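You operate a simulated robot arm through the tools that you are given. There is no shell and no other tool. Be economical: measure what you need, move in short steps, check, and stop when the job is done.

You run a simulated robot arm. Do the job below in one go: nothing can be reset, and whatever is moved stays where it is left.

TASK
Lock the short belt off and wipe out the crumb drawer at the belt's end.
Fine: switch off and lock first; use the green cloth from the end shelf, drop it in the purple box, close the drawer. Where these are worked on the way, their far stop is far enough and under half their travel is too little: crumb drawer at the belt end. What is to be rubbed or washed off counts as gone when no trace of it is left.

The check looks at the end state, three seconds after you hand in, the way a careful person would. Anything else that was tipped, shoved, dropped, spilled or broken makes it a failure. Flat cloth is picked up by pressing the open fingertips on it (5 to 10 N) and closing them slowly along it; thin cloth reads only 2 to 8 mm in the jaws.

THE ROBOT
A 7-joint arm with a two-finger parallel gripper on a trunk, on a base that drives. Base frame: it is fixed to the floor where the robot stands at the start and does not move with it; the origin is under the middle of the robot, x ahead of it, y to its left, z up. Lengths are in cm, angles in degrees, forces in N, time in s.
With the tool pointing down near the work surface it reaches from about 32 to 78 cm from the robot's upright axis, wherever it stands. Its first joint turns from -166.0 to 166.0 degrees. Places, roughly: belt main switch [180, 0, 130]; belt switch lock [190, 0, 130]; cloth [250, -25, 75]; crumb drawer at the belt end [220, -30, 60]; purple box [280, -40, 70]. Payload 3.91 kg.
The tool frame sits at the grasp point between the pads (the TCP): z along the fingers, y along the line on which they close. The tips reach 3 cm beyond it. Largest opening 11 cm; finger width 2, thickness 1; the body of the gripper, 4.8 by 11.2 cm, starts 5.5 cm behind the TCP.
Orientation is that of the tool frame in the base frame, as a unit quaternion [x, y, z, w]. With the fingers straight down and closing along the base's y, the tool's x points along the base's -x, its y along +y and its z along -z.

THE INTERFACE
- The arm moves only by the tool play_rows. Its argument "motion" is a list of rows, each an object of numbers (a shift or turn left out is 0, a gripper value left out holds the last): "x", "y", "z": the shift along the tool's x, y, z in cm; "wx", "wy", "wz": the turn, a rotation vector about the tool's x, y, z in degrees; "grip": the finger opening in cm, from 0 to 11. In form: [{"x": .., "y": .., "z": .., "wx": .., "wy": .., "wz": .., "grip": ..}, ...]. A call has 1 to 12 rows; each row is the pose to reach, as a shift and turn from the pose commanded when the call began, along the tool's axes at that moment. Rows are played at 5 a second. More than 5 cm and 8.6 degrees between two rows, or a gripper value outside its range, and nothing of the call is played. Where a pose cannot be reached the arm comes as near as it can. A force on the tool above 40 N (or 10 N above the force at the start of the call, whichever is more), or a blocked arm, ends the call early, and 0.2 s more pass. Each finger travels about 15.3 cm/s and halts on what it meets, pressing with about 32 N; the grip force reading is that of the motor and also rises with nothing between the fingers. The clock runs only during rows and for 0.2 s after the last one: add rows that repeat a pose to give the fingers time. It gives the time, the measured TCP pose, the force on the tool (base axes), the opening and the grip force at its end, in the units of the frame above (readings bear some noise), with the torque about the TCP (base axes, N m) and any sound that the robot's microphone picked up.
- Cameras (640 x 400 px; columns grow to the right, rows downward): "scene" is now at [0.89, 11.25, 136.17]; the picture's right is [-0.39, -0.92, 0.00], its down [-0.27, 0.11, -0.96] and it looks along [0.88, -0.38, -0.29] (base axes); focal length 254 px, centre (320, 200). "wrist" rides on the gripper at [7.7, 0.7, -11.4] in the tool frame; the picture's right is [-0.09, 1.00, 0.00], its down [-0.80, -0.07, -0.59] and it looks along [-0.59, -0.05, 0.80] (tool axes); focal length 270 px, centre (320, 200). There is no depth. A picture from a camera that has moved, and an enlarged one, comes with that camera's place and axes in the base frame and with its lens.
- capture(camera): a new picture of that camera. It takes no simulated time.
- lift_body(by): slides the trunk up (or, below 0, down) by that many cm; the arm and the scene camera ride with it, the base frame stays. It gives what a move gives, with no picture.
- roll_base(legs): drives the robot by 1 to 6 legs, each [ahead, turn to the left] in cm and degrees, along the robot's own axes; the way and the turn of a leg run together, so that a leg with both is an arc; at most 150 cm and 180 degrees a leg. The arm and the cameras ride along, it lands a little off, and it stops where it bumps. It gives what a move gives.
- pan_tilt(pan, tilt): turns the head with the scene camera to pan (to the left, within 155 degrees either way) and tilt (down, from -29 to 69), counted from straight ahead of the robot. It gives what a move gives.
- enlarge(camera, box): a new picture of the part [left, top, right, bottom] of that camera's present view, enlarged. It takes no simulated time.
- finish_job(): hands the job in; it is judged then, once.

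Go step by step. Nothing tells you exact positions but the pictures and the camera data: compare them with the known pose of the tool, close in by small moves and look again before you grip or let go. The budget is 120 turns and 82 pictures, counting those below and the enlarged ones. Unless the task says otherwise, let go and move clear before handing in, and close with one line.

The tools are called as name(argument=value, ...) on one line, values as JSON. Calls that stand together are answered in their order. play_rows: Moves the arm, as the interface text tells. Its arguments: {"type":"object","properties":{"motion":{"type":"array","items":{"type":"object","properties":{"x":{"type":"number"},"y":{"type":"number"},"z":{"type":"number"},"wx":{"type":"number"},"wy":{"type":"number"},"wz":{"type":"number"},"grip":{"type":"number"}}}}},"required":["motion"]} The other tools are called the same way: lift_body (by) slides the trunk up or down; roll_base (legs) drives the base; pan_tilt (pan, tilt) turns the head that bears the scene camera; capture (camera) takes a picture; enlarge (camera, box) takes an enlarged picture of a part of a camera's view; finish_job () hands the job in.

At the start:

```text
clock: 0.0
tool_pos: [47.39, -11.05, 99.93]
tool_rot: [0.0, 1.0, 0.0, 0.0]
wrist_force: [-1.0, -0.8, 0.6]
moment: [0.03, -0.03, 0.01]
grip_width: 11.01
grasp_force: 0.0
trunk travel left (down, up): [-30.0, 31.0]
robot x, y, heading: [-0.01, -0.15, 0.3]
head pan, tilt: [-23.1, 16.8]
```

scene: 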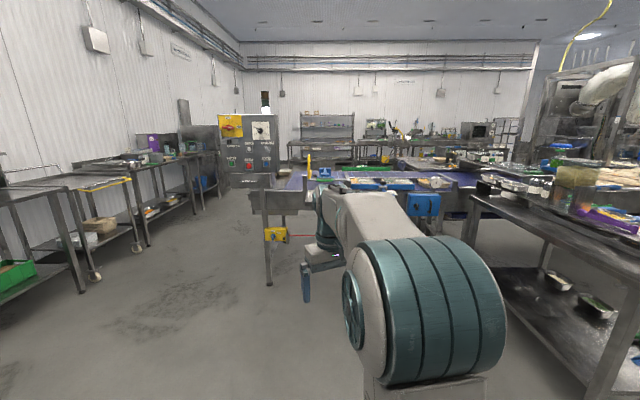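
wrist: 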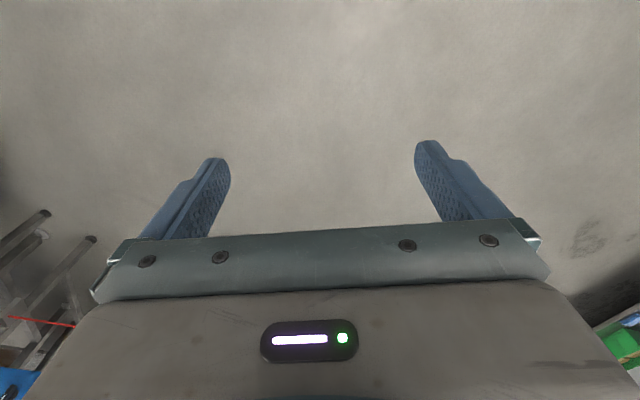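

I see a control cabinet left of centre with a yellow/red switch, and a belt ahead. I'll enlarge the areas of interest.

enlarge(camera="scene", box=[200, 80, 340, 200])

enlarge(camera="scene", box=[240, 120, 480, 280])

```text
3.33 times, centred on (270, 140) of scene
camera zoom: at [0.89, 11.25, 136.17], right [-0.39, -0.92, 0.0], down [-0.27, 0.11, -0.96], along [0.88, -0.38, -0.29], focal length 846 px, centre (487, 400)
```

zoom: 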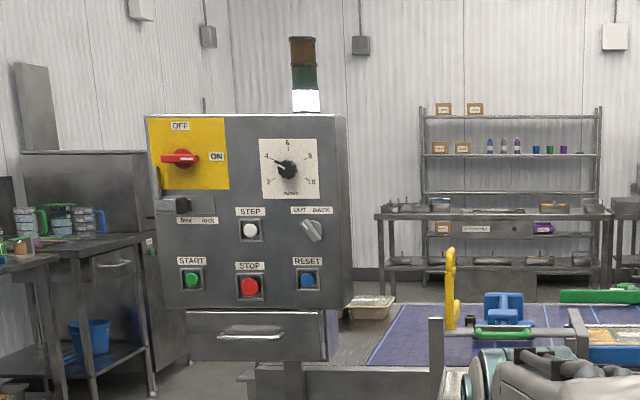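

```text
2.50 times, centred on (360, 200) of scene
camera zoom: at [0.89, 11.25, 136.17], right [-0.39, -0.92, 0.0], down [-0.27, 0.11, -0.96], along [0.88, -0.38, -0.29], focal length 635 px, centre (220, 200)
```

zoom: 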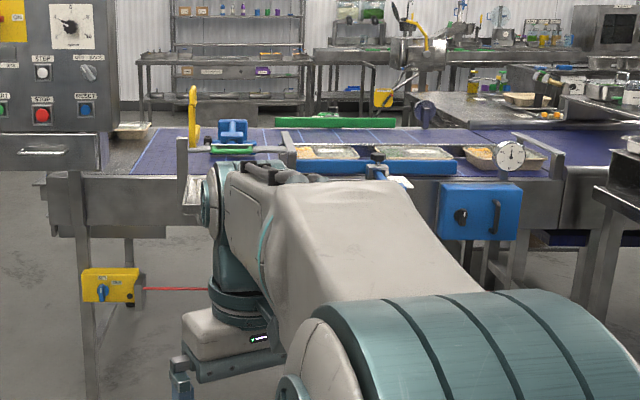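

The cabinet holds the rotary main switch (now at ON) and the slide lock under it; the belt is right of it. I drive nearer and look again.

roll_base(legs=[[70, 0]])

pan_tilt(pan=-15, tilt=20)

capture(camera="scene")

```text
clock: 3.8
tool_pos: [117.28, -11.34, 100.08]
tool_rot: [0.001, 1.0, 0.0, 0.0]
wrist_force: [-0.3, -0.1, 0.9]
moment: [0.01, -0.05, 0.01]
grip_width: 11.0
grasp_force: 0.0
trunk travel left (down, up): [-30.0, 31.0]
robot x, y, heading: [70.16, 0.1, -0.3]
head pan, tilt: [-23.1, 16.8]
```

```text
clock: 4.5
tool_pos: [117.31, -11.32, 100.07]
tool_rot: [0.002, 1.0, -0.001, 0.0]
wrist_force: [0.2, 0.8, 0.2]
moment: [-0.01, 0.0, 0.02]
grip_width: 11.01
grasp_force: 0.0
trunk travel left (down, up): [-30.0, 31.0]
robot x, y, heading: [69.56, -0.09, 0.0]
head pan, tilt: [-15.0, 20.0]
```

```text
77 pictures are left
camera scene: at [71.26, 12.4, 135.66], right [-0.26, -0.97, 0.0], down [-0.33, 0.09, -0.94], along [0.91, -0.25, -0.34], focal length 254 px, centre (320, 200)
```

scene: 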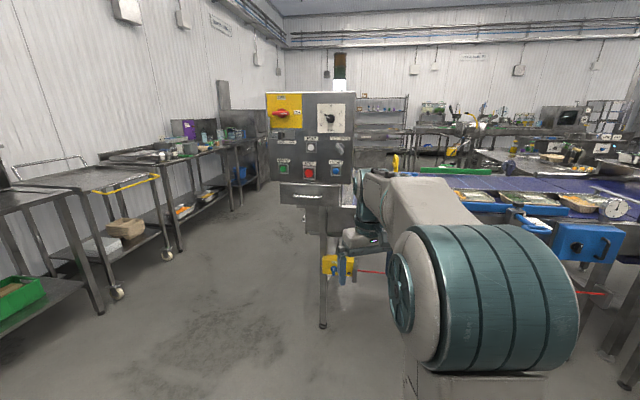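

The cabinet is about 100 cm ahead. I zoom to see the switch, lock and what is below it.

enlarge(camera="scene", box=[255, 80, 375, 155])

enlarge(camera="scene", box=[260, 160, 420, 340])

enlarge(camera="scene", box=[340, 90, 480, 210])

```text
5.33 times, centred on (315, 118) of scene
camera zoom: at [71.26, 12.4, 135.66], right [-0.26, -0.97, 0.0], down [-0.33, 0.09, -0.94], along [0.91, -0.25, -0.34], focal length 1354 px, centre (347, 640)
```

zoom: 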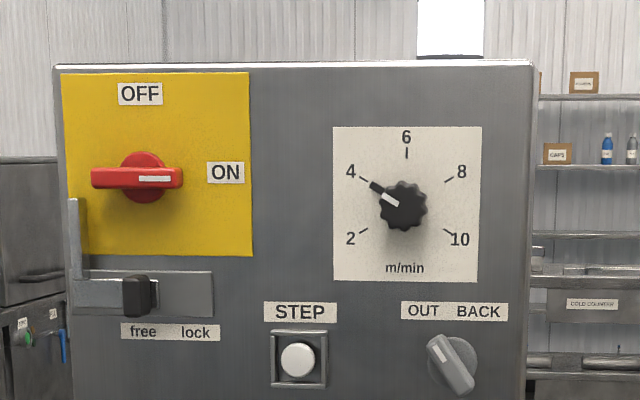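

```text
2.22 times, centred on (340, 250) of scene
camera zoom: at [71.26, 12.4, 135.66], right [-0.26, -0.97, 0.0], down [-0.33, 0.09, -0.94], along [0.91, -0.25, -0.34], focal length 564 px, centre (276, 89)
```

zoom: 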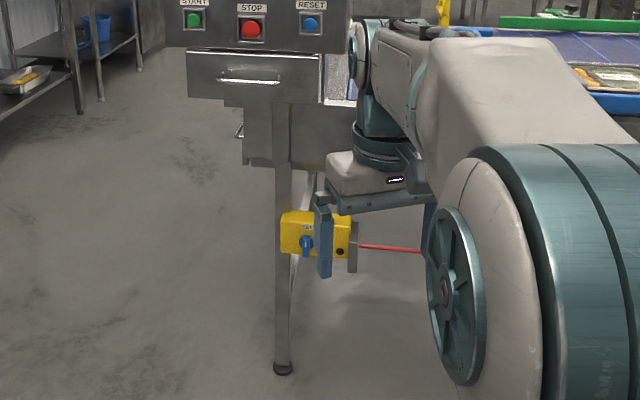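

```text
3.33 times, centred on (410, 150) of scene
camera zoom: at [71.26, 12.4, 135.66], right [-0.26, -0.97, 0.0], down [-0.33, 0.09, -0.94], along [0.91, -0.25, -0.34], focal length 846 px, centre (20, 367)
```

zoom: 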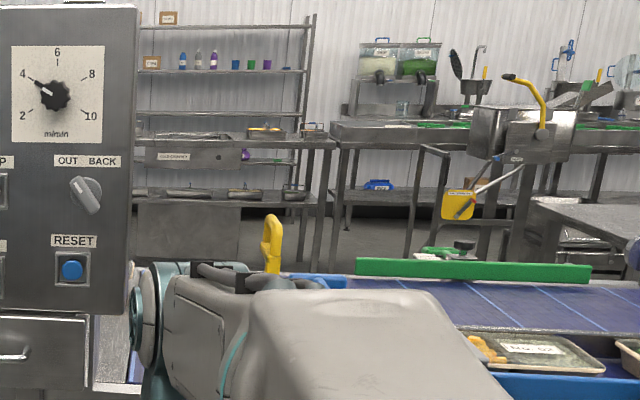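

The main switch is a red lever near [180,-1,134], the lock slider is below it, and the crumb drawer (handle facing +y) is under the belt end. I turn the tool to point forward.

play_rows(motion=[{"x": -1.5, "y": 0.8, "z": -2.8, "wy": -7.5, "grip": 11}, {"x": -3, "y": 1.6, "z": -5.6, "wy": -15}, {"x": -4.5, "y": 2.4, "z": -8.4, "wy": -22.5}, {"x": -6, "y": 3.2, "z": -11.2, "wy": -30}, {"x": -7.5, "y": 4, "z": -14, "wy": -37.5}, {"x": -9, "y": 4.8, "z": -16.8, "wy": -45}, {"x": -10.5, "y": 5.6, "z": -19.6, "wy": -52.5}, {"x": -12, "y": 6.4, "z": -22.4, "wy": -60}, {"x": -13.5, "y": 7.2, "z": -25.2, "wy": -67.5}, {"x": -15, "y": 8, "z": -28, "wy": -75}, {"x": -16.5, "y": 8.8, "z": -30.8, "wy": -82.5}, {"x": -18, "y": 9.6, "z": -33.6, "wy": -90}])

```text
clock: 7.1
tool_pos: [135.27, -1.79, 133.61]
tool_rot: [0.001, 0.707, -0.001, 0.708]
wrist_force: [0.1, -0.8, -0.7]
moment: [0.01, 0.01, 0.03]
grip_width: 11.0
grasp_force: 0.0
trunk travel left (down, up): [-30.0, 31.0]
robot x, y, heading: [70.09, -0.19, -0.2]
head pan, tilt: [-15.0, 20.0]
```

Tool points forward now. Next I roll it +90 about its axis so that the fingers close vertically, and look.

play_rows(motion=[{"wz": 8}, {"wz": 16}, {"wz": 24}, {"wz": 32}, {"wz": 40}, {"wz": 48}, {"wz": 56}, {"wz": 64}, {"wz": 72}, {"wz": 80}, {"wz": 88}, {"wz": 90}])

capture(camera="wrist")

capture(camera="scene")

```text
clock: 9.7
tool_pos: [135.38, -1.78, 133.7]
tool_rot: [0.501, 0.499, 0.499, 0.5]
wrist_force: [0.0, -0.5, -0.1]
moment: [0.02, -0.03, 0.01]
grip_width: 11.0
grasp_force: 0.2
trunk travel left (down, up): [-30.0, 31.0]
robot x, y, heading: [70.31, 0.27, -0.2]
head pan, tilt: [-15.0, 20.0]
```

```text
73 pictures are left
camera wrist: at [123.89, 6.02, 134.31], right [0.0, -0.09, 1.0], down [-0.6, -0.8, -0.07], along [0.8, -0.59, -0.05], focal length 270 px, centre (320, 200)
```

wrist: 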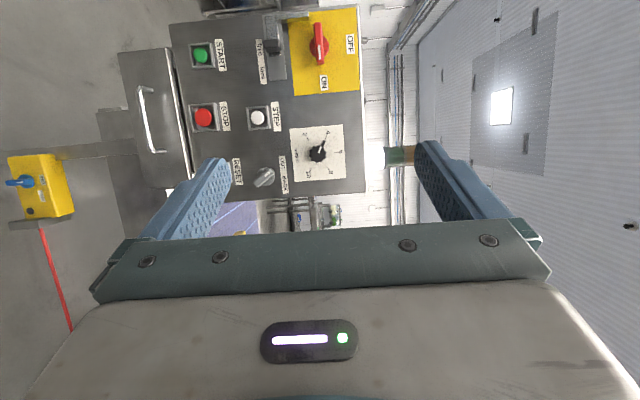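

```text
72 pictures are left
camera scene: at [71.26, 12.41, 135.65], right [-0.26, -0.97, 0.0], down [-0.33, 0.09, -0.94], along [0.91, -0.25, -0.34], focal length 254 px, centre (320, 200)
```

scene: 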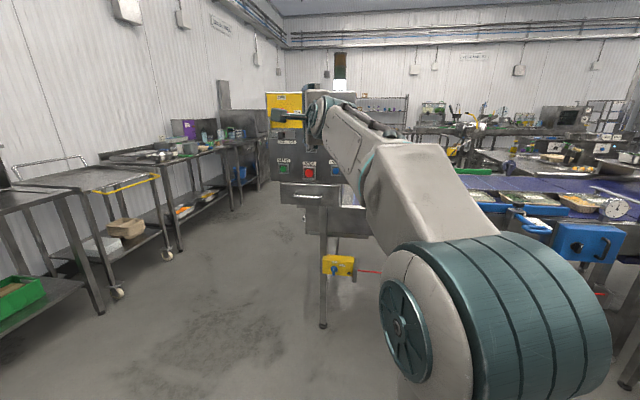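

Parallax puts the red lever at about [178, -0.3, 133.7]. I drive 28 cm closer and look with the wrist camera.

roll_base(legs=[[28, 0]])

capture(camera="wrist")

```text
clock: 11.7
tool_pos: [163.5, -2.19, 133.66]
tool_rot: [0.502, 0.499, 0.498, 0.502]
wrist_force: [-0.4, 0.0, -0.4]
moment: [0.0, 0.02, 0.0]
grip_width: 11.01
grasp_force: 0.1
trunk travel left (down, up): [-30.0, 31.0]
robot x, y, heading: [97.95, -0.02, -0.3]
head pan, tilt: [-15.0, 20.0]
```

```text
71 pictures are left
camera wrist: at [152.05, 5.68, 134.29], right [0.0, -0.09, 1.0], down [-0.6, -0.8, -0.07], along [0.8, -0.6, -0.05], focal length 270 px, centre (320, 200)
```

wrist: 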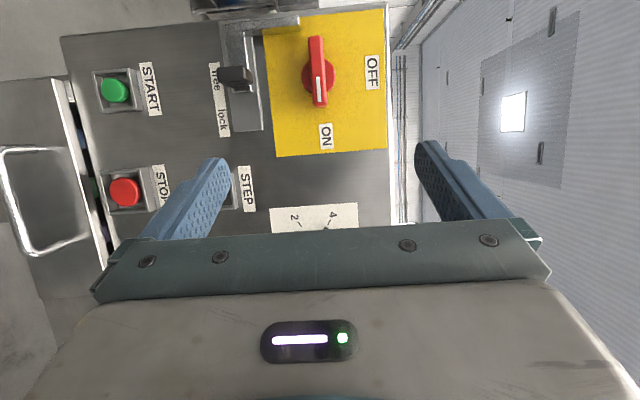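

Lever centre is at about y=0, z=133.6. I shift 2 cm left and advance until tips are just short of it.

play_rows(motion=[{"x": 2.1, "z": 2, "grip": 6}, {"x": 2.1, "z": 5}, {"x": 2.1, "z": 9}, {"x": 2.1, "z": 9}])

capture(camera="wrist")

capture(camera="scene")

```text
clock: 12.7
tool_pos: [172.44, -0.27, 133.64]
tool_rot: [0.501, 0.499, 0.499, 0.501]
wrist_force: [-0.2, -0.3, 0.0]
moment: [0.0, -0.07, -0.02]
grip_width: 5.97
grasp_force: 0.1
trunk travel left (down, up): [-30.0, 31.0]
robot x, y, heading: [98.07, -0.16, -0.4]
head pan, tilt: [-15.0, 20.0]
```

```text
70 pictures are left
camera wrist: at [161.05, 7.68, 134.29], right [0.0, -0.09, 1.0], down [-0.6, -0.8, -0.07], along [0.8, -0.6, -0.05], focal length 270 px, centre (320, 200)
```

wrist: 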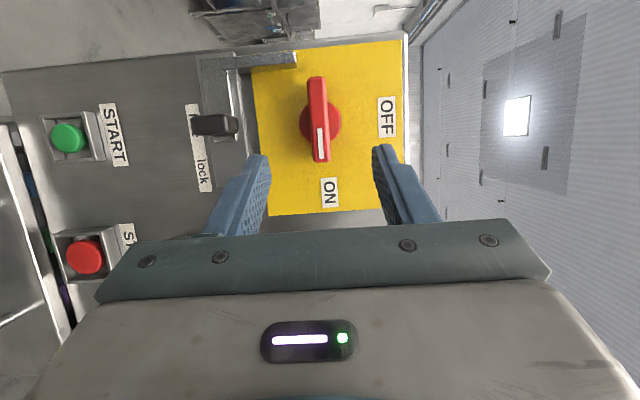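

```text
69 pictures are left
camera scene: at [99.47, 12.27, 135.65], right [-0.27, -0.96, 0.0], down [-0.33, 0.09, -0.94], along [0.91, -0.25, -0.34], focal length 254 px, centre (320, 200)
```

scene: 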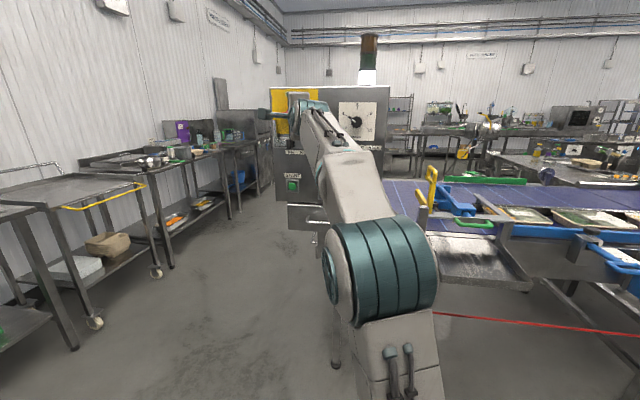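

Lever is centred between the fingers; I go on 4 cm.

play_rows(motion=[{"z": 2}, {"z": 4}, {"z": 4}])

capture(camera="wrist")

```text
clock: 13.5
tool_pos: [176.44, -0.22, 133.63]
tool_rot: [0.502, 0.498, 0.498, 0.502]
wrist_force: [0.3, 0.2, 0.2]
moment: [0.01, 0.01, 0.01]
grip_width: 5.99
grasp_force: 0.0
trunk travel left (down, up): [-30.0, 31.0]
robot x, y, heading: [98.05, -0.06, -0.2]
head pan, tilt: [-15.0, 20.0]
```

```text
68 pictures are left
camera wrist: at [165.07, 7.65, 134.29], right [0.0, -0.09, 1.0], down [-0.6, -0.8, -0.07], along [0.8, -0.6, -0.05], focal length 270 px, centre (320, 200)
```

wrist: 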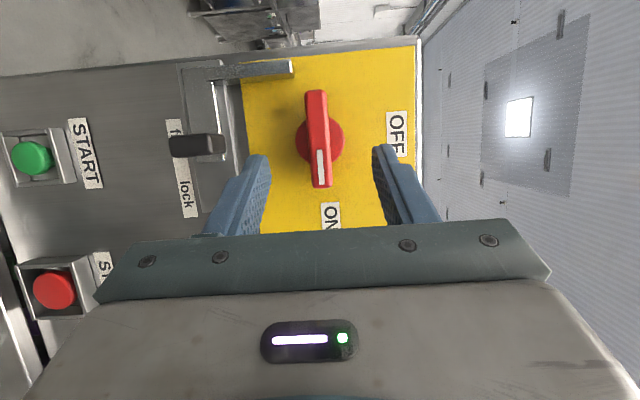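

Lever front is about x=181. I move 3 cm further, then close.

play_rows(motion=[{"x": 0.4, "z": 1.5}, {"x": 0.4, "z": 3}, {"x": 0.4, "z": 3}])

capture(camera="wrist")

```text
clock: 14.3
tool_pos: [179.4, 0.16, 133.53]
tool_rot: [0.501, 0.499, 0.499, 0.501]
wrist_force: [-0.3, 0.3, -0.4]
moment: [0.01, -0.04, 0.01]
grip_width: 6.01
grasp_force: 0.2
trunk travel left (down, up): [-30.0, 31.0]
robot x, y, heading: [97.97, -0.52, -0.2]
head pan, tilt: [-15.0, 20.0]
```

```text
67 pictures are left
camera wrist: at [168.05, 8.03, 134.26], right [0.0, -0.09, 1.0], down [-0.6, -0.8, -0.07], along [0.8, -0.6, -0.05], focal length 270 px, centre (320, 200)
```

wrist: 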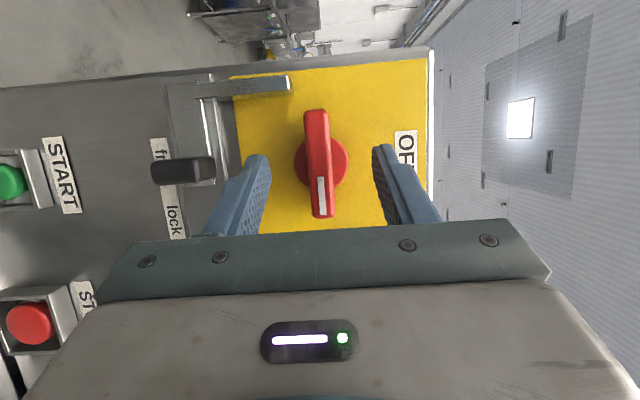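

Fingertips straddle the lever; closing on it.

play_rows(motion=[{"grip": 4}, {"grip": 3}, {"grip": 2}, {"grip": 1}, {"grip": 0.5}, {"grip": 0.5}])

capture(camera="wrist")

```text
clock: 15.7
tool_pos: [179.47, 0.17, 133.62]
tool_rot: [0.502, 0.498, 0.499, 0.501]
wrist_force: [0.2, 0.1, 0.4]
moment: [0.02, 0.02, -0.02]
grip_width: 0.5
grasp_force: 0.0
trunk travel left (down, up): [-30.0, 31.0]
robot x, y, heading: [97.68, -0.25, -0.3]
head pan, tilt: [-15.0, 20.0]
```

```text
66 pictures are left
camera wrist: at [168.04, 8.04, 134.26], right [0.0, -0.09, 1.0], down [-0.6, -0.8, -0.07], along [0.8, -0.6, -0.05], focal length 270 px, centre (320, 200)
```

wrist: 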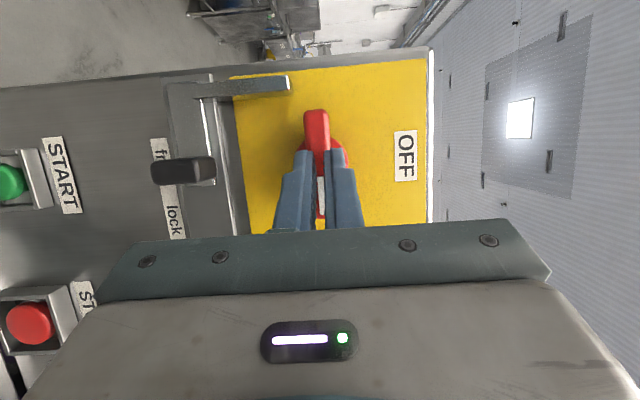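

The fingers closed in front of the lever, so it lies beyond x=182.4. I open and go forward about 2.2 cm.

play_rows(motion=[{"grip": 4}, {"grip": 5}, {"z": 1.2}, {"z": 2.4}, {"z": 2.4}])

capture(camera="wrist")

```text
clock: 16.9
tool_pos: [180.16, 0.34, 133.03]
tool_rot: [0.502, 0.498, 0.499, 0.502]
wrist_force: [0.0, 0.7, 0.2]
moment: [-0.02, -0.03, 0.01]
grip_width: 5.02
grasp_force: 0.0
out of reach, approached as far as the arm can: row 3, 4, 5
trunk travel left (down, up): [-30.0, 31.0]
robot x, y, heading: [97.97, -0.17, -0.5]
head pan, tilt: [-15.0, 20.0]
```

```text
65 pictures are left
camera wrist: at [168.77, 8.19, 133.67], right [0.0, -0.09, 1.0], down [-0.6, -0.8, -0.07], along [0.8, -0.6, -0.05], focal length 270 px, centre (320, 200)
```

wrist: 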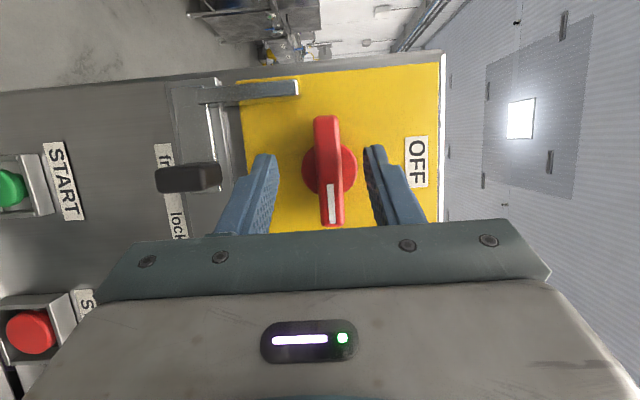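

Arm is at its reach limit. I retract 10 cm, drive 12 cm nearer, and approach again.

play_rows(motion=[{"z": -4}, {"z": -8}, {"z": -12}, {"z": -15}, {"z": -15}])

roll_base(legs=[[13, 0.3]])

capture(camera="wrist")

```text
clock: 18.1
tool_pos: [165.14, 0.46, 133.13]
tool_rot: [0.502, 0.498, 0.499, 0.501]
wrist_force: [-0.2, -0.3, -0.1]
moment: [-0.02, -0.01, -0.01]
grip_width: 5.01
grasp_force: 0.0
trunk travel left (down, up): [-30.0, 31.0]
robot x, y, heading: [98.18, 0.22, -0.3]
head pan, tilt: [-15.0, 20.0]
```

```text
clock: 19.4
tool_pos: [178.24, 0.85, 133.13]
tool_rot: [0.5, 0.5, 0.5, 0.5]
wrist_force: [-0.3, -0.5, -0.6]
moment: [-0.01, -0.01, 0.04]
grip_width: 4.99
grasp_force: 0.1
trunk travel left (down, up): [-30.0, 31.0]
robot x, y, heading: [111.04, -0.14, 0.2]
head pan, tilt: [-15.0, 20.0]
```

```text
64 pictures are left
camera wrist: at [166.79, 8.66, 133.75], right [0.0, -0.09, 1.0], down [-0.59, -0.8, -0.07], along [0.8, -0.59, -0.05], focal length 270 px, centre (320, 200)
```

wrist: 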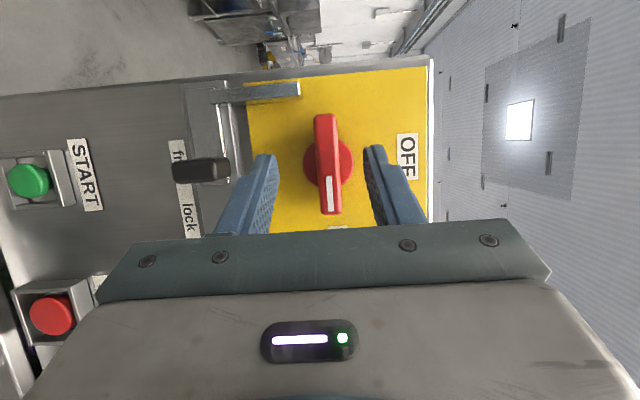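

Lever axis now estimated at y≈-0.7, z≈133.5, front x≈183. I correct sideways and advance 4.5 cm.

play_rows(motion=[{"x": -1.5, "y": 0.4, "z": 1}, {"x": -1.5, "y": 0.4, "z": 3}, {"x": -1.5, "y": 0.4, "z": 4.5}, {"x": -1.5, "y": 0.4, "z": 4.5}])

capture(camera="wrist")

```text
clock: 20.4
tool_pos: [182.71, -0.56, 133.37]
tool_rot: [0.5, 0.5, 0.5, 0.5]
wrist_force: [0.9, -0.4, 0.7]
moment: [0.01, 0.02, -0.01]
grip_width: 5.0
grasp_force: 0.0
trunk travel left (down, up): [-30.0, 31.0]
robot x, y, heading: [111.43, -0.22, 0.1]
head pan, tilt: [-15.0, 20.0]
```

```text
63 pictures are left
camera wrist: at [171.28, 7.19, 134.07], right [0.0, -0.09, 1.0], down [-0.59, -0.8, -0.07], along [0.8, -0.59, -0.05], focal length 270 px, centre (320, 200)
```

wrist: 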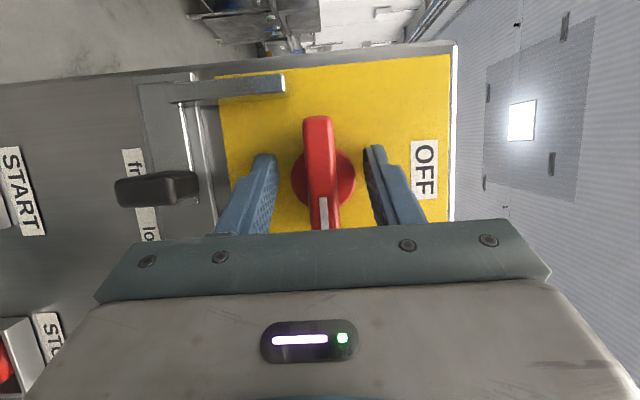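

I try one more centimetre forward, then close.

play_rows(motion=[{"z": 1.2}, {"z": 1.2, "grip": 3}, {"z": 1.2, "grip": 2}, {"z": 1.2, "grip": 1}, {"z": 1.2, "grip": 0.5}, {"z": 1.2, "grip": 0.5}])

capture(camera="wrist")

```text
clock: 20.8
tool_pos: [183.18, -0.57, 133.8]
tool_rot: [0.5, 0.5, 0.501, 0.499]
wrist_force: [-20.3, 1.0, -0.6]
moment: [0.04, 0.03, -0.17]
grip_width: 3.76
grasp_force: 6.5
trunk travel left (down, up): [-30.0, 31.0]
robot x, y, heading: [110.79, -0.23, 0.3]
head pan, tilt: [-15.0, 20.0]
stopped in row 2: the force on the tool passed its limit at 46 N (the readings are from after the stop); the commanded pose is now the measured one
```

```text
62 pictures are left
camera wrist: at [171.72, 7.19, 134.43], right [0.0, -0.09, 1.0], down [-0.59, -0.8, -0.07], along [0.8, -0.59, -0.05], focal length 270 px, centre (320, 200)
```

wrist: 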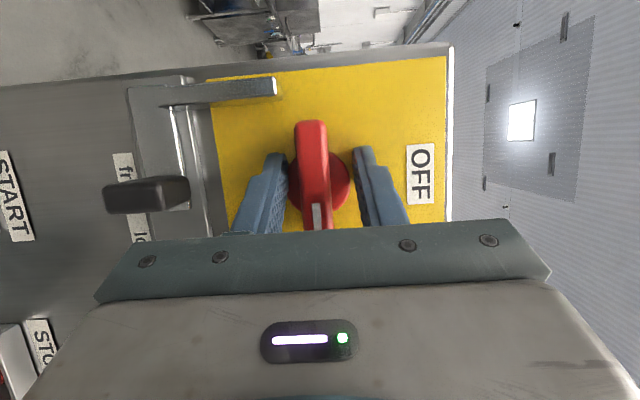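

The tips have met the panel (x≈186.2). I back off 0.5 cm and close on the lever.

play_rows(motion=[{"z": -0.7, "y": -0.2, "grip": 4}, {"z": -0.7, "y": -0.2, "grip": 3}, {"z": -0.7, "y": -0.2, "grip": 2}, {"z": -0.7, "y": -0.2, "grip": 1}, {"z": -0.7, "y": -0.2, "grip": 0.5}, {"z": -0.7, "y": -0.2, "grip": 0.5}])

capture(camera="wrist")

```text
clock: 22.2
tool_pos: [182.8, -0.67, 133.43]
tool_rot: [0.501, 0.499, 0.501, 0.499]
wrist_force: [13.3, 0.1, 27.1]
moment: [-0.36, -0.01, 0.2]
grip_width: 1.59
grasp_force: 44.8
trunk travel left (down, up): [-30.0, 31.0]
robot x, y, heading: [110.89, -0.13, -0.0]
head pan, tilt: [-15.0, 20.0]
```

```text
61 pictures are left
camera wrist: at [171.41, 7.14, 134.16], right [0.0, -0.09, 1.0], down [-0.59, -0.8, -0.07], along [0.8, -0.59, -0.05], focal length 270 px, centre (320, 200)
```

wrist: 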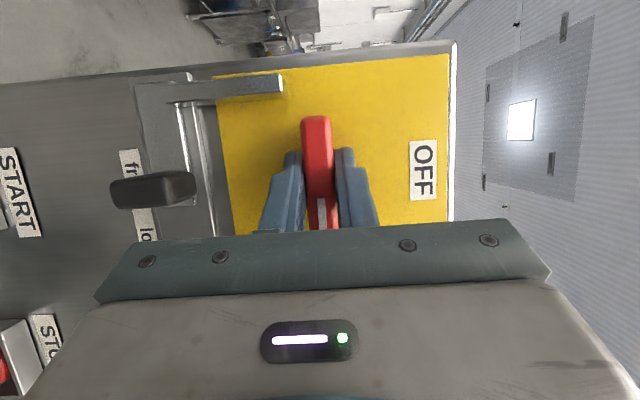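

Lever is gripped (1.59 cm), with some preload. I relieve it a little.

play_rows(motion=[{"y": 0.15, "z": 0.2}, {"y": 0.15, "z": 0.2}])

```text
clock: 22.8
tool_pos: [182.84, -0.72, 133.56]
tool_rot: [0.502, 0.5, 0.5, 0.498]
wrist_force: [-6.6, 0.5, 14.2]
moment: [-0.29, -0.44, -0.86]
grip_width: 1.6
grasp_force: 44.8
trunk travel left (down, up): [-30.0, 31.0]
robot x, y, heading: [111.01, -0.24, -0.1]
head pan, tilt: [-15.0, 20.0]
```

Preload drops. Now I turn the lever 90° counter-clockwise to OFF.

play_rows(motion=[{"y": 0.15, "z": -0.05, "wz": -7.5}, {"y": 0.15, "z": -0.05, "wz": -15}, {"y": 0.15, "z": -0.05, "wz": -22.5}, {"y": 0.15, "z": -0.05, "wz": -30}, {"y": 0.15, "z": -0.05, "wz": -37.5}, {"y": 0.15, "z": -0.05, "wz": -45}])

capture(camera="wrist")

```text
clock: 24.0
tool_pos: [182.82, -0.57, 132.96]
tool_rot: [0.319, 0.639, 0.316, 0.625]
wrist_force: [-20.2, 0.5, -5.8]
moment: [0.75, 1.55, -0.55]
grip_width: 2.08
grasp_force: 45.3
trunk travel left (down, up): [-30.0, 31.0]
robot x, y, heading: [110.88, -0.41, -0.3]
head pan, tilt: [-15.0, 20.0]
stopped in row 6: the force on the tool passed its limit at 44 N (the readings are from after the stop); the commanded pose is now the measured one
```

```text
60 pictures are left
camera wrist: at [171.3, 6.18, 129.22], right [0.01, 0.52, 0.85], down [-0.58, -0.69, 0.43], along [0.81, -0.5, 0.3], focal length 270 px, centre (320, 200)
```

wrist: 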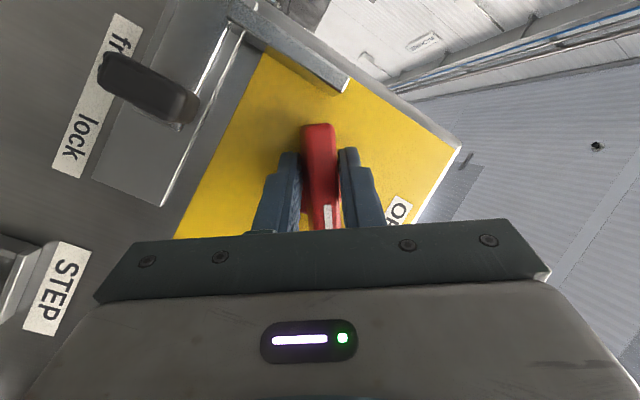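

The lever follows. I ease back 0.3 cm from the panel and turn on.

play_rows(motion=[{"z": -0.3}, {"z": -0.3, "wz": -7.5}, {"z": -0.3, "wz": -15}, {"z": -0.3, "wz": -22.5}, {"z": -0.3, "wz": -30}, {"z": -0.3, "wz": -37.5}, {"z": -0.3, "wz": -45}])

capture(camera="wrist")

```text
clock: 25.1
tool_pos: [182.65, -0.3, 132.41]
tool_rot: [0.194, 0.692, 0.193, 0.668]
wrist_force: [-17.4, 0.3, -4.7]
moment: [0.8, 1.42, -0.33]
grip_width: 2.39
grasp_force: 45.2
trunk travel left (down, up): [-30.0, 31.0]
robot x, y, heading: [111.04, -0.19, -0.0]
head pan, tilt: [-15.0, 20.0]
stopped in row 5: the force on the tool passed its limit at 45 N (the readings are from after the stop); the commanded pose is now the measured one
```

```text
59 pictures are left
camera wrist: at [171.01, 4.29, 126.73], right [0.01, 0.8, 0.6], down [-0.57, -0.49, 0.66], along [0.82, -0.35, 0.45], focal length 270 px, centre (320, 200)
```

wrist: 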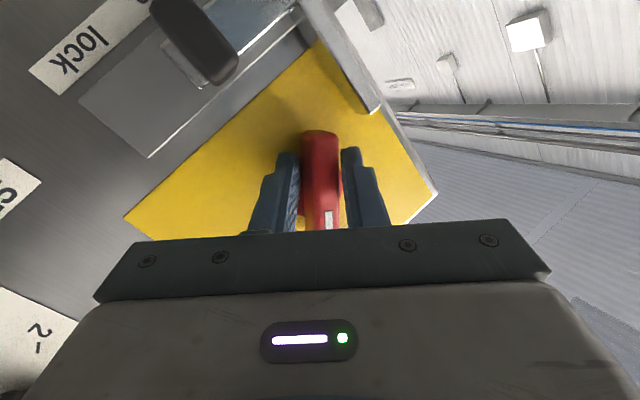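

Turned about 57°, but the grip is working askew. I open, back off slightly and look before regripping.

play_rows(motion=[{"grip": 3.5}, {"z": -1, "grip": 5}, {"z": -3}, {"z": -5}, {"z": -5}])

capture(camera="wrist")

```text
clock: 26.3
tool_pos: [177.97, -0.28, 132.68]
tool_rot: [0.194, 0.691, 0.192, 0.669]
wrist_force: [-0.1, 0.1, -0.7]
moment: [0.0, 0.01, 0.01]
grip_width: 5.03
grasp_force: 0.1
trunk travel left (down, up): [-30.0, 31.0]
robot x, y, heading: [111.24, -0.35, -0.1]
head pan, tilt: [-15.0, 20.0]
```

```text
58 pictures are left
camera wrist: at [166.29, 4.28, 126.81], right [0.01, 0.8, 0.6], down [-0.57, -0.49, 0.66], along [0.82, -0.35, 0.45], focal length 270 px, centre (320, 200)
```

wrist: 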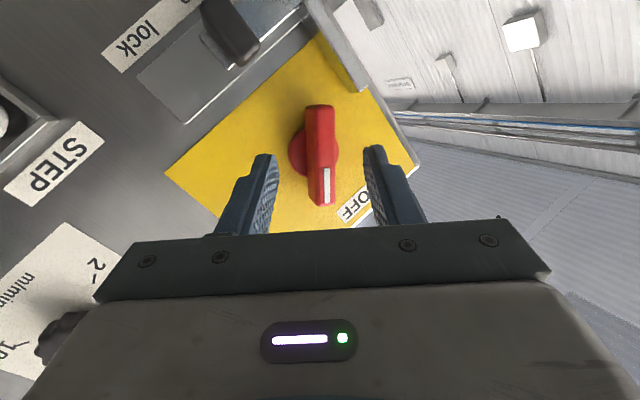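

Lever axis measures y≈-1.1, z≈133.2. I recentre, re-approach and close.

play_rows(motion=[{"x": -0.9, "z": 1, "wx": -1, "wy": -1.4}, {"x": -0.9, "z": 3, "wx": -1, "wy": -1.4}, {"x": -0.9, "z": 4.5, "wx": -1, "wy": -1.4}, {"x": -0.9, "z": 4.5, "wx": -1, "wy": -1.4, "grip": 3}, {"x": -0.9, "z": 4.5, "wx": -1, "wy": -1.4, "grip": 2}, {"x": -0.9, "z": 4.5, "wx": -1, "wy": -1.4, "grip": 1}, {"x": -0.9, "z": 4.5, "wx": -1, "wy": -1.4, "grip": 0.8}, {"x": -0.9, "z": 4.5, "wx": -1, "wy": -1.4, "grip": 0.8}])

capture(camera="wrist")

```text
clock: 28.1
tool_pos: [182.29, -0.98, 133.47]
tool_rot: [0.191, 0.68, 0.197, 0.68]
wrist_force: [-4.8, -8.6, 5.7]
moment: [0.43, 0.78, -0.46]
grip_width: 2.33
grasp_force: 45.1
trunk travel left (down, up): [-30.0, 31.0]
robot x, y, heading: [111.15, -0.26, 0.0]
head pan, tilt: [-15.0, 20.0]
```

```text
57 pictures are left
camera wrist: at [170.87, 3.64, 127.19], right [-0.01, 0.8, 0.6], down [-0.59, -0.49, 0.64], along [0.81, -0.35, 0.48], focal length 270 px, centre (320, 200)
```

wrist: 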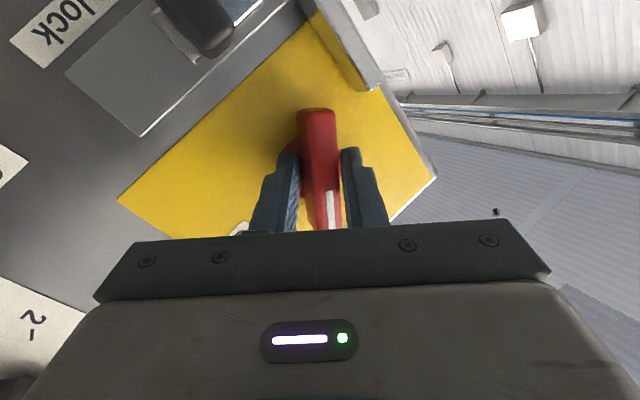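

Gripped again (2.3 cm). I turn the remaining ~32°.

play_rows(motion=[{"wz": -6}, {"wz": -12}, {"wz": -18}, {"wz": -24}, {"wz": -30}, {"wz": -34}])

capture(camera="wrist")

```text
clock: 29.5
tool_pos: [182.48, -0.99, 133.18]
tool_rot: [-0.017, 0.709, -0.011, 0.705]
wrist_force: [-26.9, -8.1, -23.8]
moment: [1.83, 0.79, -0.99]
grip_width: 2.53
grasp_force: 44.6
trunk travel left (down, up): [-30.0, 31.0]
robot x, y, heading: [110.84, 0.2, -0.0]
head pan, tilt: [-15.0, 20.0]
```

```text
56 pictures are left
camera wrist: at [170.87, -0.67, 125.39], right [-0.01, 1.0, 0.05], down [-0.59, -0.05, 0.81], along [0.81, -0.02, 0.59], focal length 270 px, centre (320, 200)
```

wrist: 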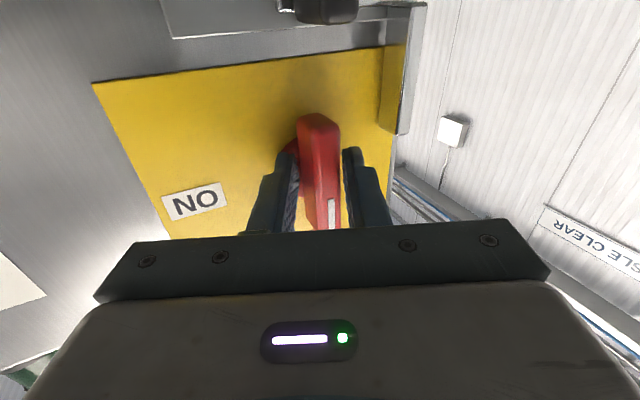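

Lever lags some degrees in the jaws; I turn another 10°.

play_rows(motion=[{"z": -0.15, "x": 0.1, "wz": -5}, {"z": -0.15, "x": 0.1, "wz": -10}, {"z": -0.15, "x": 0.1, "wz": -12}])

play_rows(motion=[{"grip": 3.5}, {"z": -1, "grip": 5}, {"z": -4}, {"z": -8}, {"z": -10}])

capture(camera="wrist")

```text
clock: 30.3
tool_pos: [182.38, -1.03, 132.68]
tool_rot: [-0.088, 0.706, -0.081, 0.698]
wrist_force: [-27.8, -5.4, -31.0]
moment: [5.27, 2.21, -3.02]
grip_width: 2.97
grasp_force: 45.3
trunk travel left (down, up): [-30.0, 31.0]
robot x, y, heading: [111.27, 0.04, 0.3]
head pan, tilt: [-15.0, 20.0]
```

```text
clock: 31.5
tool_pos: [172.26, -0.92, 133.28]
tool_rot: [-0.092, 0.701, -0.085, 0.702]
wrist_force: [0.2, -0.4, -0.6]
moment: [-0.03, 0.01, 0.02]
grip_width: 5.01
grasp_force: 0.0
trunk travel left (down, up): [-30.0, 31.0]
robot x, y, heading: [110.89, -0.26, 0.2]
head pan, tilt: [-15.0, 20.0]
```

```text
55 pictures are left
camera wrist: at [160.86, -2.16, 125.53], right [-0.01, 0.99, -0.16], down [-0.6, 0.12, 0.79], along [0.8, 0.1, 0.59], focal length 270 px, centre (320, 200)
```

wrist: 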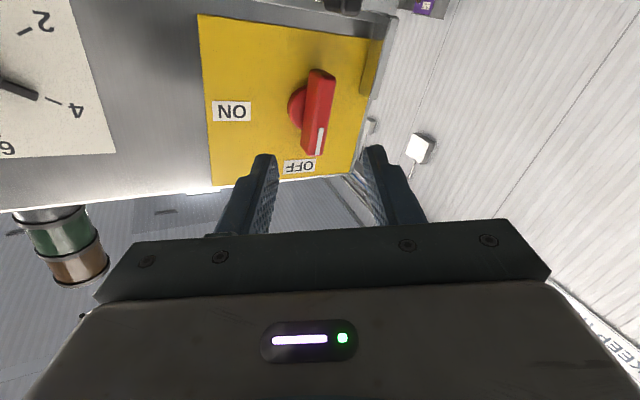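

The lever stands upright with its mark at OFF, against its stop. Next the slide lock: I roll the tool back level and lower it to about z=124.5.

play_rows(motion=[{"x": 2.8, "y": 0.75, "wz": 5}, {"x": 5.6, "y": 1.5, "wz": 10}, {"x": 8.5, "y": 2.25, "wz": 14.8, "grip": 5}, {"x": 8.5, "y": 2.25, "wz": 14.8}])

capture(camera="wrist")

enlarge(camera="scene", box=[240, 60, 400, 160])

```text
clock: 32.5
tool_pos: [172.33, -0.83, 124.28]
tool_rot: [0.001, 0.708, 0.007, 0.707]
wrist_force: [0.4, 0.0, 0.3]
moment: [-0.03, 0.02, 0.01]
grip_width: 5.0
grasp_force: 0.0
trunk travel left (down, up): [-30.0, 31.0]
robot x, y, heading: [110.7, -0.47, 0.2]
head pan, tilt: [-15.0, 20.0]
```

```text
54 pictures are left
camera wrist: at [160.85, -0.09, 116.54], right [-0.01, 1.0, 0.1], down [-0.59, -0.08, 0.8], along [0.81, -0.05, 0.59], focal length 270 px, centre (320, 200)
```

wrist: 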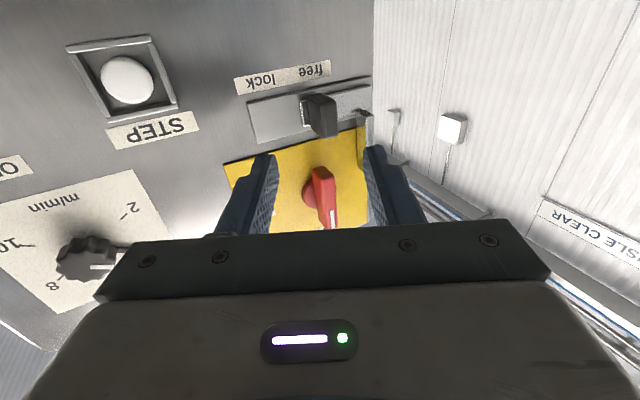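

```text
4.00 times, centred on (320, 110) of scene
camera zoom: at [112.26, 12.22, 135.65], right [-0.26, -0.97, 0.0], down [-0.33, 0.09, -0.94], along [0.91, -0.24, -0.34], focal length 1016 px, centre (320, 560)
```

zoom: 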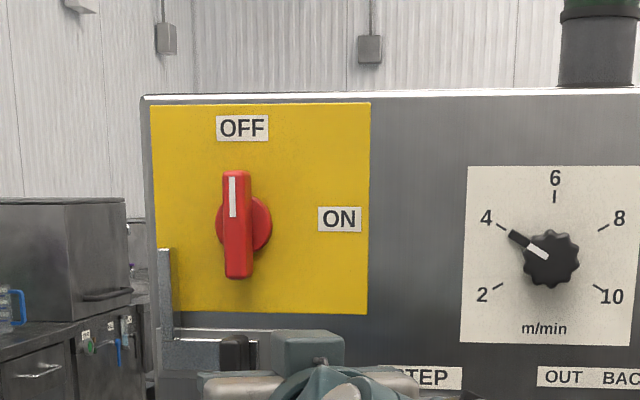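

Switch is clearly at OFF. The lock knob is near [183, -0.4, 124.8]; I approach it with the fingers either side.

play_rows(motion=[{"x": -0.4, "y": 0.4, "z": 3, "grip": 4.5}, {"x": -0.4, "y": 0.4, "z": 6}, {"x": -0.4, "y": 0.4, "z": 8}, {"x": -0.4, "y": 0.4, "z": 8}])

capture(camera="wrist")

```text
clock: 33.5
tool_pos: [180.34, -0.32, 124.71]
tool_rot: [0.0, 0.708, 0.006, 0.707]
wrist_force: [0.2, -0.3, -0.8]
moment: [0.02, 0.02, -0.01]
grip_width: 4.52
grasp_force: 0.1
trunk travel left (down, up): [-30.0, 31.0]
robot x, y, heading: [110.95, -0.16, 0.2]
head pan, tilt: [-15.0, 20.0]
```

```text
52 pictures are left
camera wrist: at [168.89, 0.36, 116.96], right [-0.01, 1.0, 0.1], down [-0.59, -0.08, 0.8], along [0.81, -0.05, 0.59], focal length 270 px, centre (320, 200)
```

wrist: 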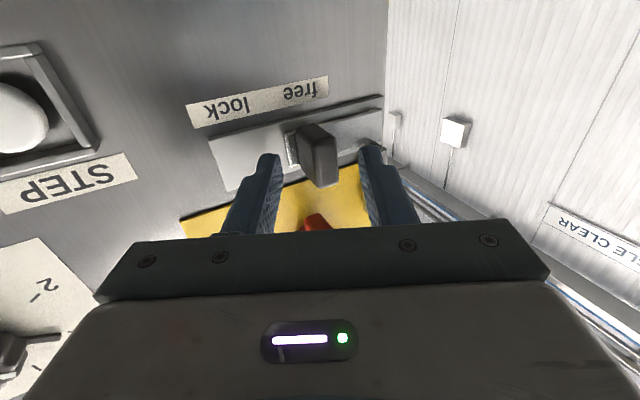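

The knob is between the fingers. I go 1.6 cm further and close.

play_rows(motion=[{"y": 0.2, "z": 1}, {"y": 0.2, "z": 1.6}, {"y": 0.2, "z": 1.6, "grip": 3}, {"y": 0.2, "z": 1.6, "grip": 2}, {"y": 0.2, "z": 1.6, "grip": 1}, {"y": 0.2, "z": 1.6, "grip": 0.8}, {"y": 0.2, "z": 1.6, "grip": 0.8}])

capture(camera="wrist")

```text
clock: 35.1
tool_pos: [181.78, -0.78, 124.8]
tool_rot: [0.004, 0.708, 0.006, 0.707]
wrist_force: [-9.9, -23.7, -2.9]
moment: [-1.06, -0.42, -1.72]
grip_width: 3.33
grasp_force: 45.0
trunk travel left (down, up): [-30.0, 31.0]
robot x, y, heading: [110.71, -0.27, -0.3]
head pan, tilt: [-15.0, 20.0]
```

```text
51 pictures are left
camera wrist: at [170.28, 0.02, 117.07], right [0.0, 0.99, 0.1], down [-0.59, -0.08, 0.8], along [0.81, -0.06, 0.59], focal length 270 px, centre (320, 200)
```

wrist: 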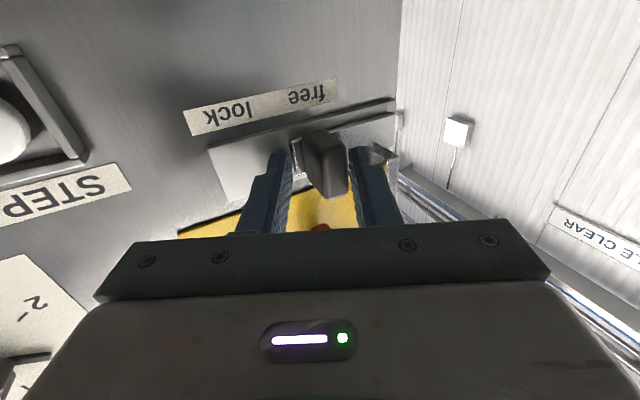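

Gripped (3.3 cm wide). I slide it to the right towards "lock".

play_rows(motion=[{"y": -1.2}, {"y": -2}, {"y": -3}, {"y": -4}, {"y": -5}])

capture(camera="wrist")

```text
clock: 35.8
tool_pos: [181.55, -1.02, 124.83]
tool_rot: [-0.01, 0.707, 0.015, 0.707]
wrist_force: [-19.8, 10.1, -3.1]
moment: [-0.86, 0.13, -1.15]
grip_width: 3.41
grasp_force: 45.3
trunk travel left (down, up): [-30.0, 31.0]
robot x, y, heading: [111.32, -0.16, 1.0]
head pan, tilt: [-15.0, 20.0]
stopped in row 3: the force on the tool passed its limit at 46 N (the readings are from after the stop); the commanded pose is now the measured one
```

```text
50 pictures are left
camera wrist: at [170.14, -0.68, 117.04], right [-0.03, 0.99, 0.09], down [-0.59, -0.1, 0.8], along [0.81, -0.03, 0.59], focal length 270 px, centre (320, 200)
```

wrist: 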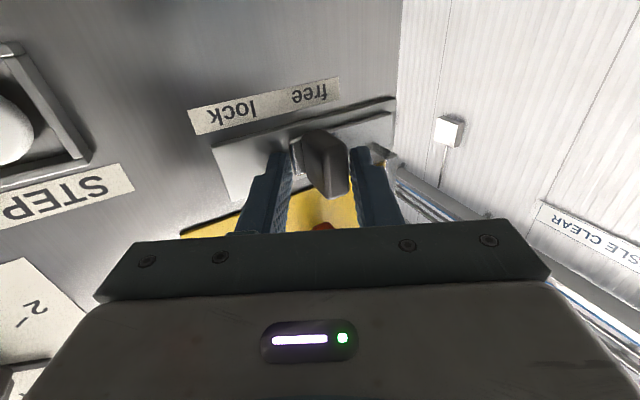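

The slide is blocked; the tips press on the plate (x force). I open a little, back off 0.7 cm and push with the left finger only.

play_rows(motion=[{"grip": 4.2}, {"z": -0.4, "grip": 4.5}, {"z": -0.8, "grip": 4.5}])

enlarge(camera="wrist", box=[200, 70, 440, 240])

```text
clock: 36.6
tool_pos: [181.16, -1.49, 124.51]
tool_rot: [-0.008, 0.708, 0.015, 0.706]
wrist_force: [-0.9, -0.1, -0.3]
moment: [-0.02, 0.0, -0.03]
grip_width: 4.54
grasp_force: 0.5
trunk travel left (down, up): [-30.0, 31.0]
robot x, y, heading: [111.02, -0.52, 0.6]
head pan, tilt: [-15.0, 20.0]
```

```text
2.35 times, centred on (320, 155) of wrist
camera zoom: at [169.76, -1.03, 116.81], right [-0.03, 0.99, 0.1], down [-0.59, -0.1, 0.8], along [0.81, -0.03, 0.59], focal length 636 px, centre (320, 306)
```

zoom: 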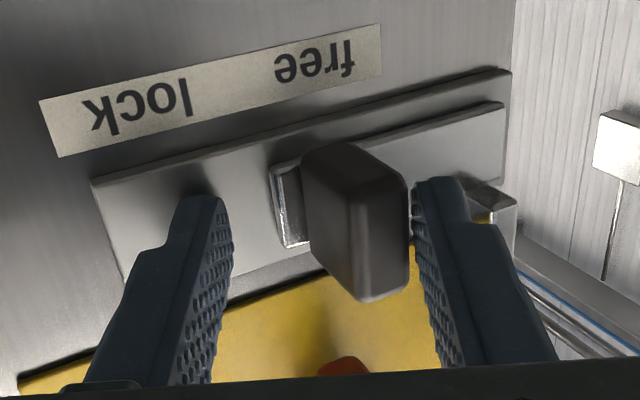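

I push right with the left finger.

play_rows(motion=[{"y": -0.5}, {"y": -1}, {"y": -1.5}, {"y": -2}, {"y": -2.5}, {"y": -3}])

capture(camera="wrist")

```text
clock: 38.0
tool_pos: [181.12, -3.18, 124.48]
tool_rot: [-0.014, 0.707, 0.018, 0.707]
wrist_force: [-16.1, 31.5, -9.2]
moment: [0.05, 0.13, 0.55]
grip_width: 3.59
grasp_force: 0.1
trunk travel left (down, up): [-30.0, 31.0]
robot x, y, heading: [110.74, -0.27, 1.0]
head pan, tilt: [-15.0, 20.0]
```

```text
48 pictures are left
camera wrist: at [169.66, -2.83, 116.88], right [-0.05, 0.99, 0.09], down [-0.59, -0.1, 0.8], along [0.81, -0.02, 0.59], focal length 270 px, centre (320, 200)
```

wrist: 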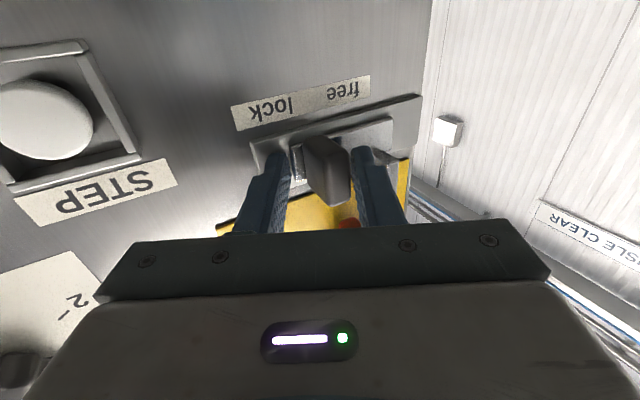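

The bolt is moving. I keep pushing.

play_rows(motion=[{"y": -0.5, "grip": 3.4}, {"y": -1}, {"y": -1.5}, {"y": -2}, {"y": -2.5}, {"y": -3}, {"y": -3.5}, {"y": -4}])

capture(camera="wrist")

```text
clock: 38.6
tool_pos: [181.03, -3.37, 124.63]
tool_rot: [-0.02, 0.706, 0.025, 0.707]
wrist_force: [-16.4, 35.9, -1.7]
moment: [-1.9, 1.27, -1.6]
grip_width: 3.59
grasp_force: 44.6
trunk travel left (down, up): [-30.0, 31.0]
robot x, y, heading: [111.09, -0.06, 1.9]
head pan, tilt: [-15.0, 20.0]
stopped in row 2: the force on the tool passed its limit at 49 N (the readings are from after the stop); the commanded pose is now the measured one
```

```text
47 pictures are left
camera wrist: at [169.57, -3.25, 116.87], right [-0.07, 0.99, 0.09], down [-0.59, -0.12, 0.8], along [0.81, 0.0, 0.59], focal length 270 px, centre (320, 200)
```

wrist: 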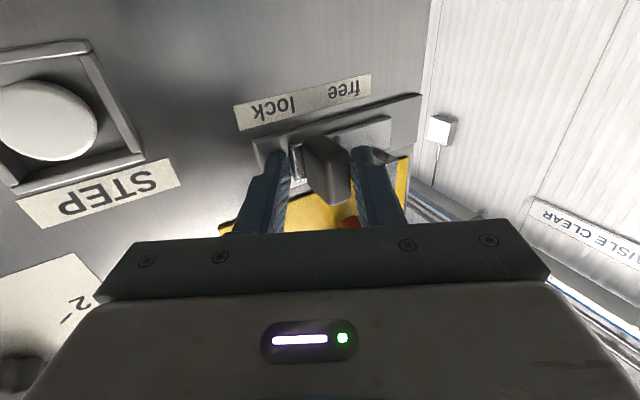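

Blocked again after about 2 cm. I open, back away and inspect.

play_rows(motion=[{"grip": 4.5}, {"z": -2, "grip": 5}, {"z": -5}, {"z": -9}, {"z": -13}, {"z": -13}])

capture(camera="wrist")

enlarge(camera="scene", box=[240, 60, 400, 160])

```text
clock: 40.0
tool_pos: [168.17, -5.5, 124.37]
tool_rot: [-0.011, 0.708, 0.021, 0.706]
wrist_force: [-0.5, -0.8, -0.3]
moment: [0.0, 0.0, 0.07]
grip_width: 5.01
grasp_force: 0.1
trunk travel left (down, up): [-30.0, 31.0]
robot x, y, heading: [111.11, -0.47, 1.2]
head pan, tilt: [-15.0, 20.0]
```

```text
46 pictures are left
camera wrist: at [156.77, -5.12, 116.71], right [-0.04, 0.99, 0.1], down [-0.59, -0.11, 0.8], along [0.81, -0.03, 0.59], focal length 270 px, centre (320, 200)
```

wrist: 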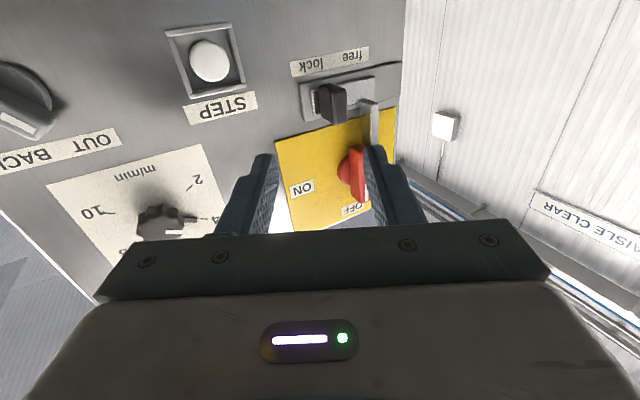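

```text
4.00 times, centred on (320, 110) of scene
camera zoom: at [111.91, 12.27, 135.65], right [-0.24, -0.97, 0.0], down [-0.33, 0.08, -0.94], along [0.91, -0.22, -0.34], focal length 1016 px, centre (320, 560)
```

zoom: 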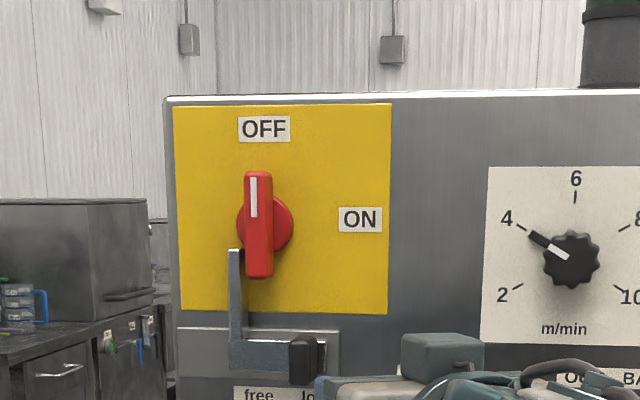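

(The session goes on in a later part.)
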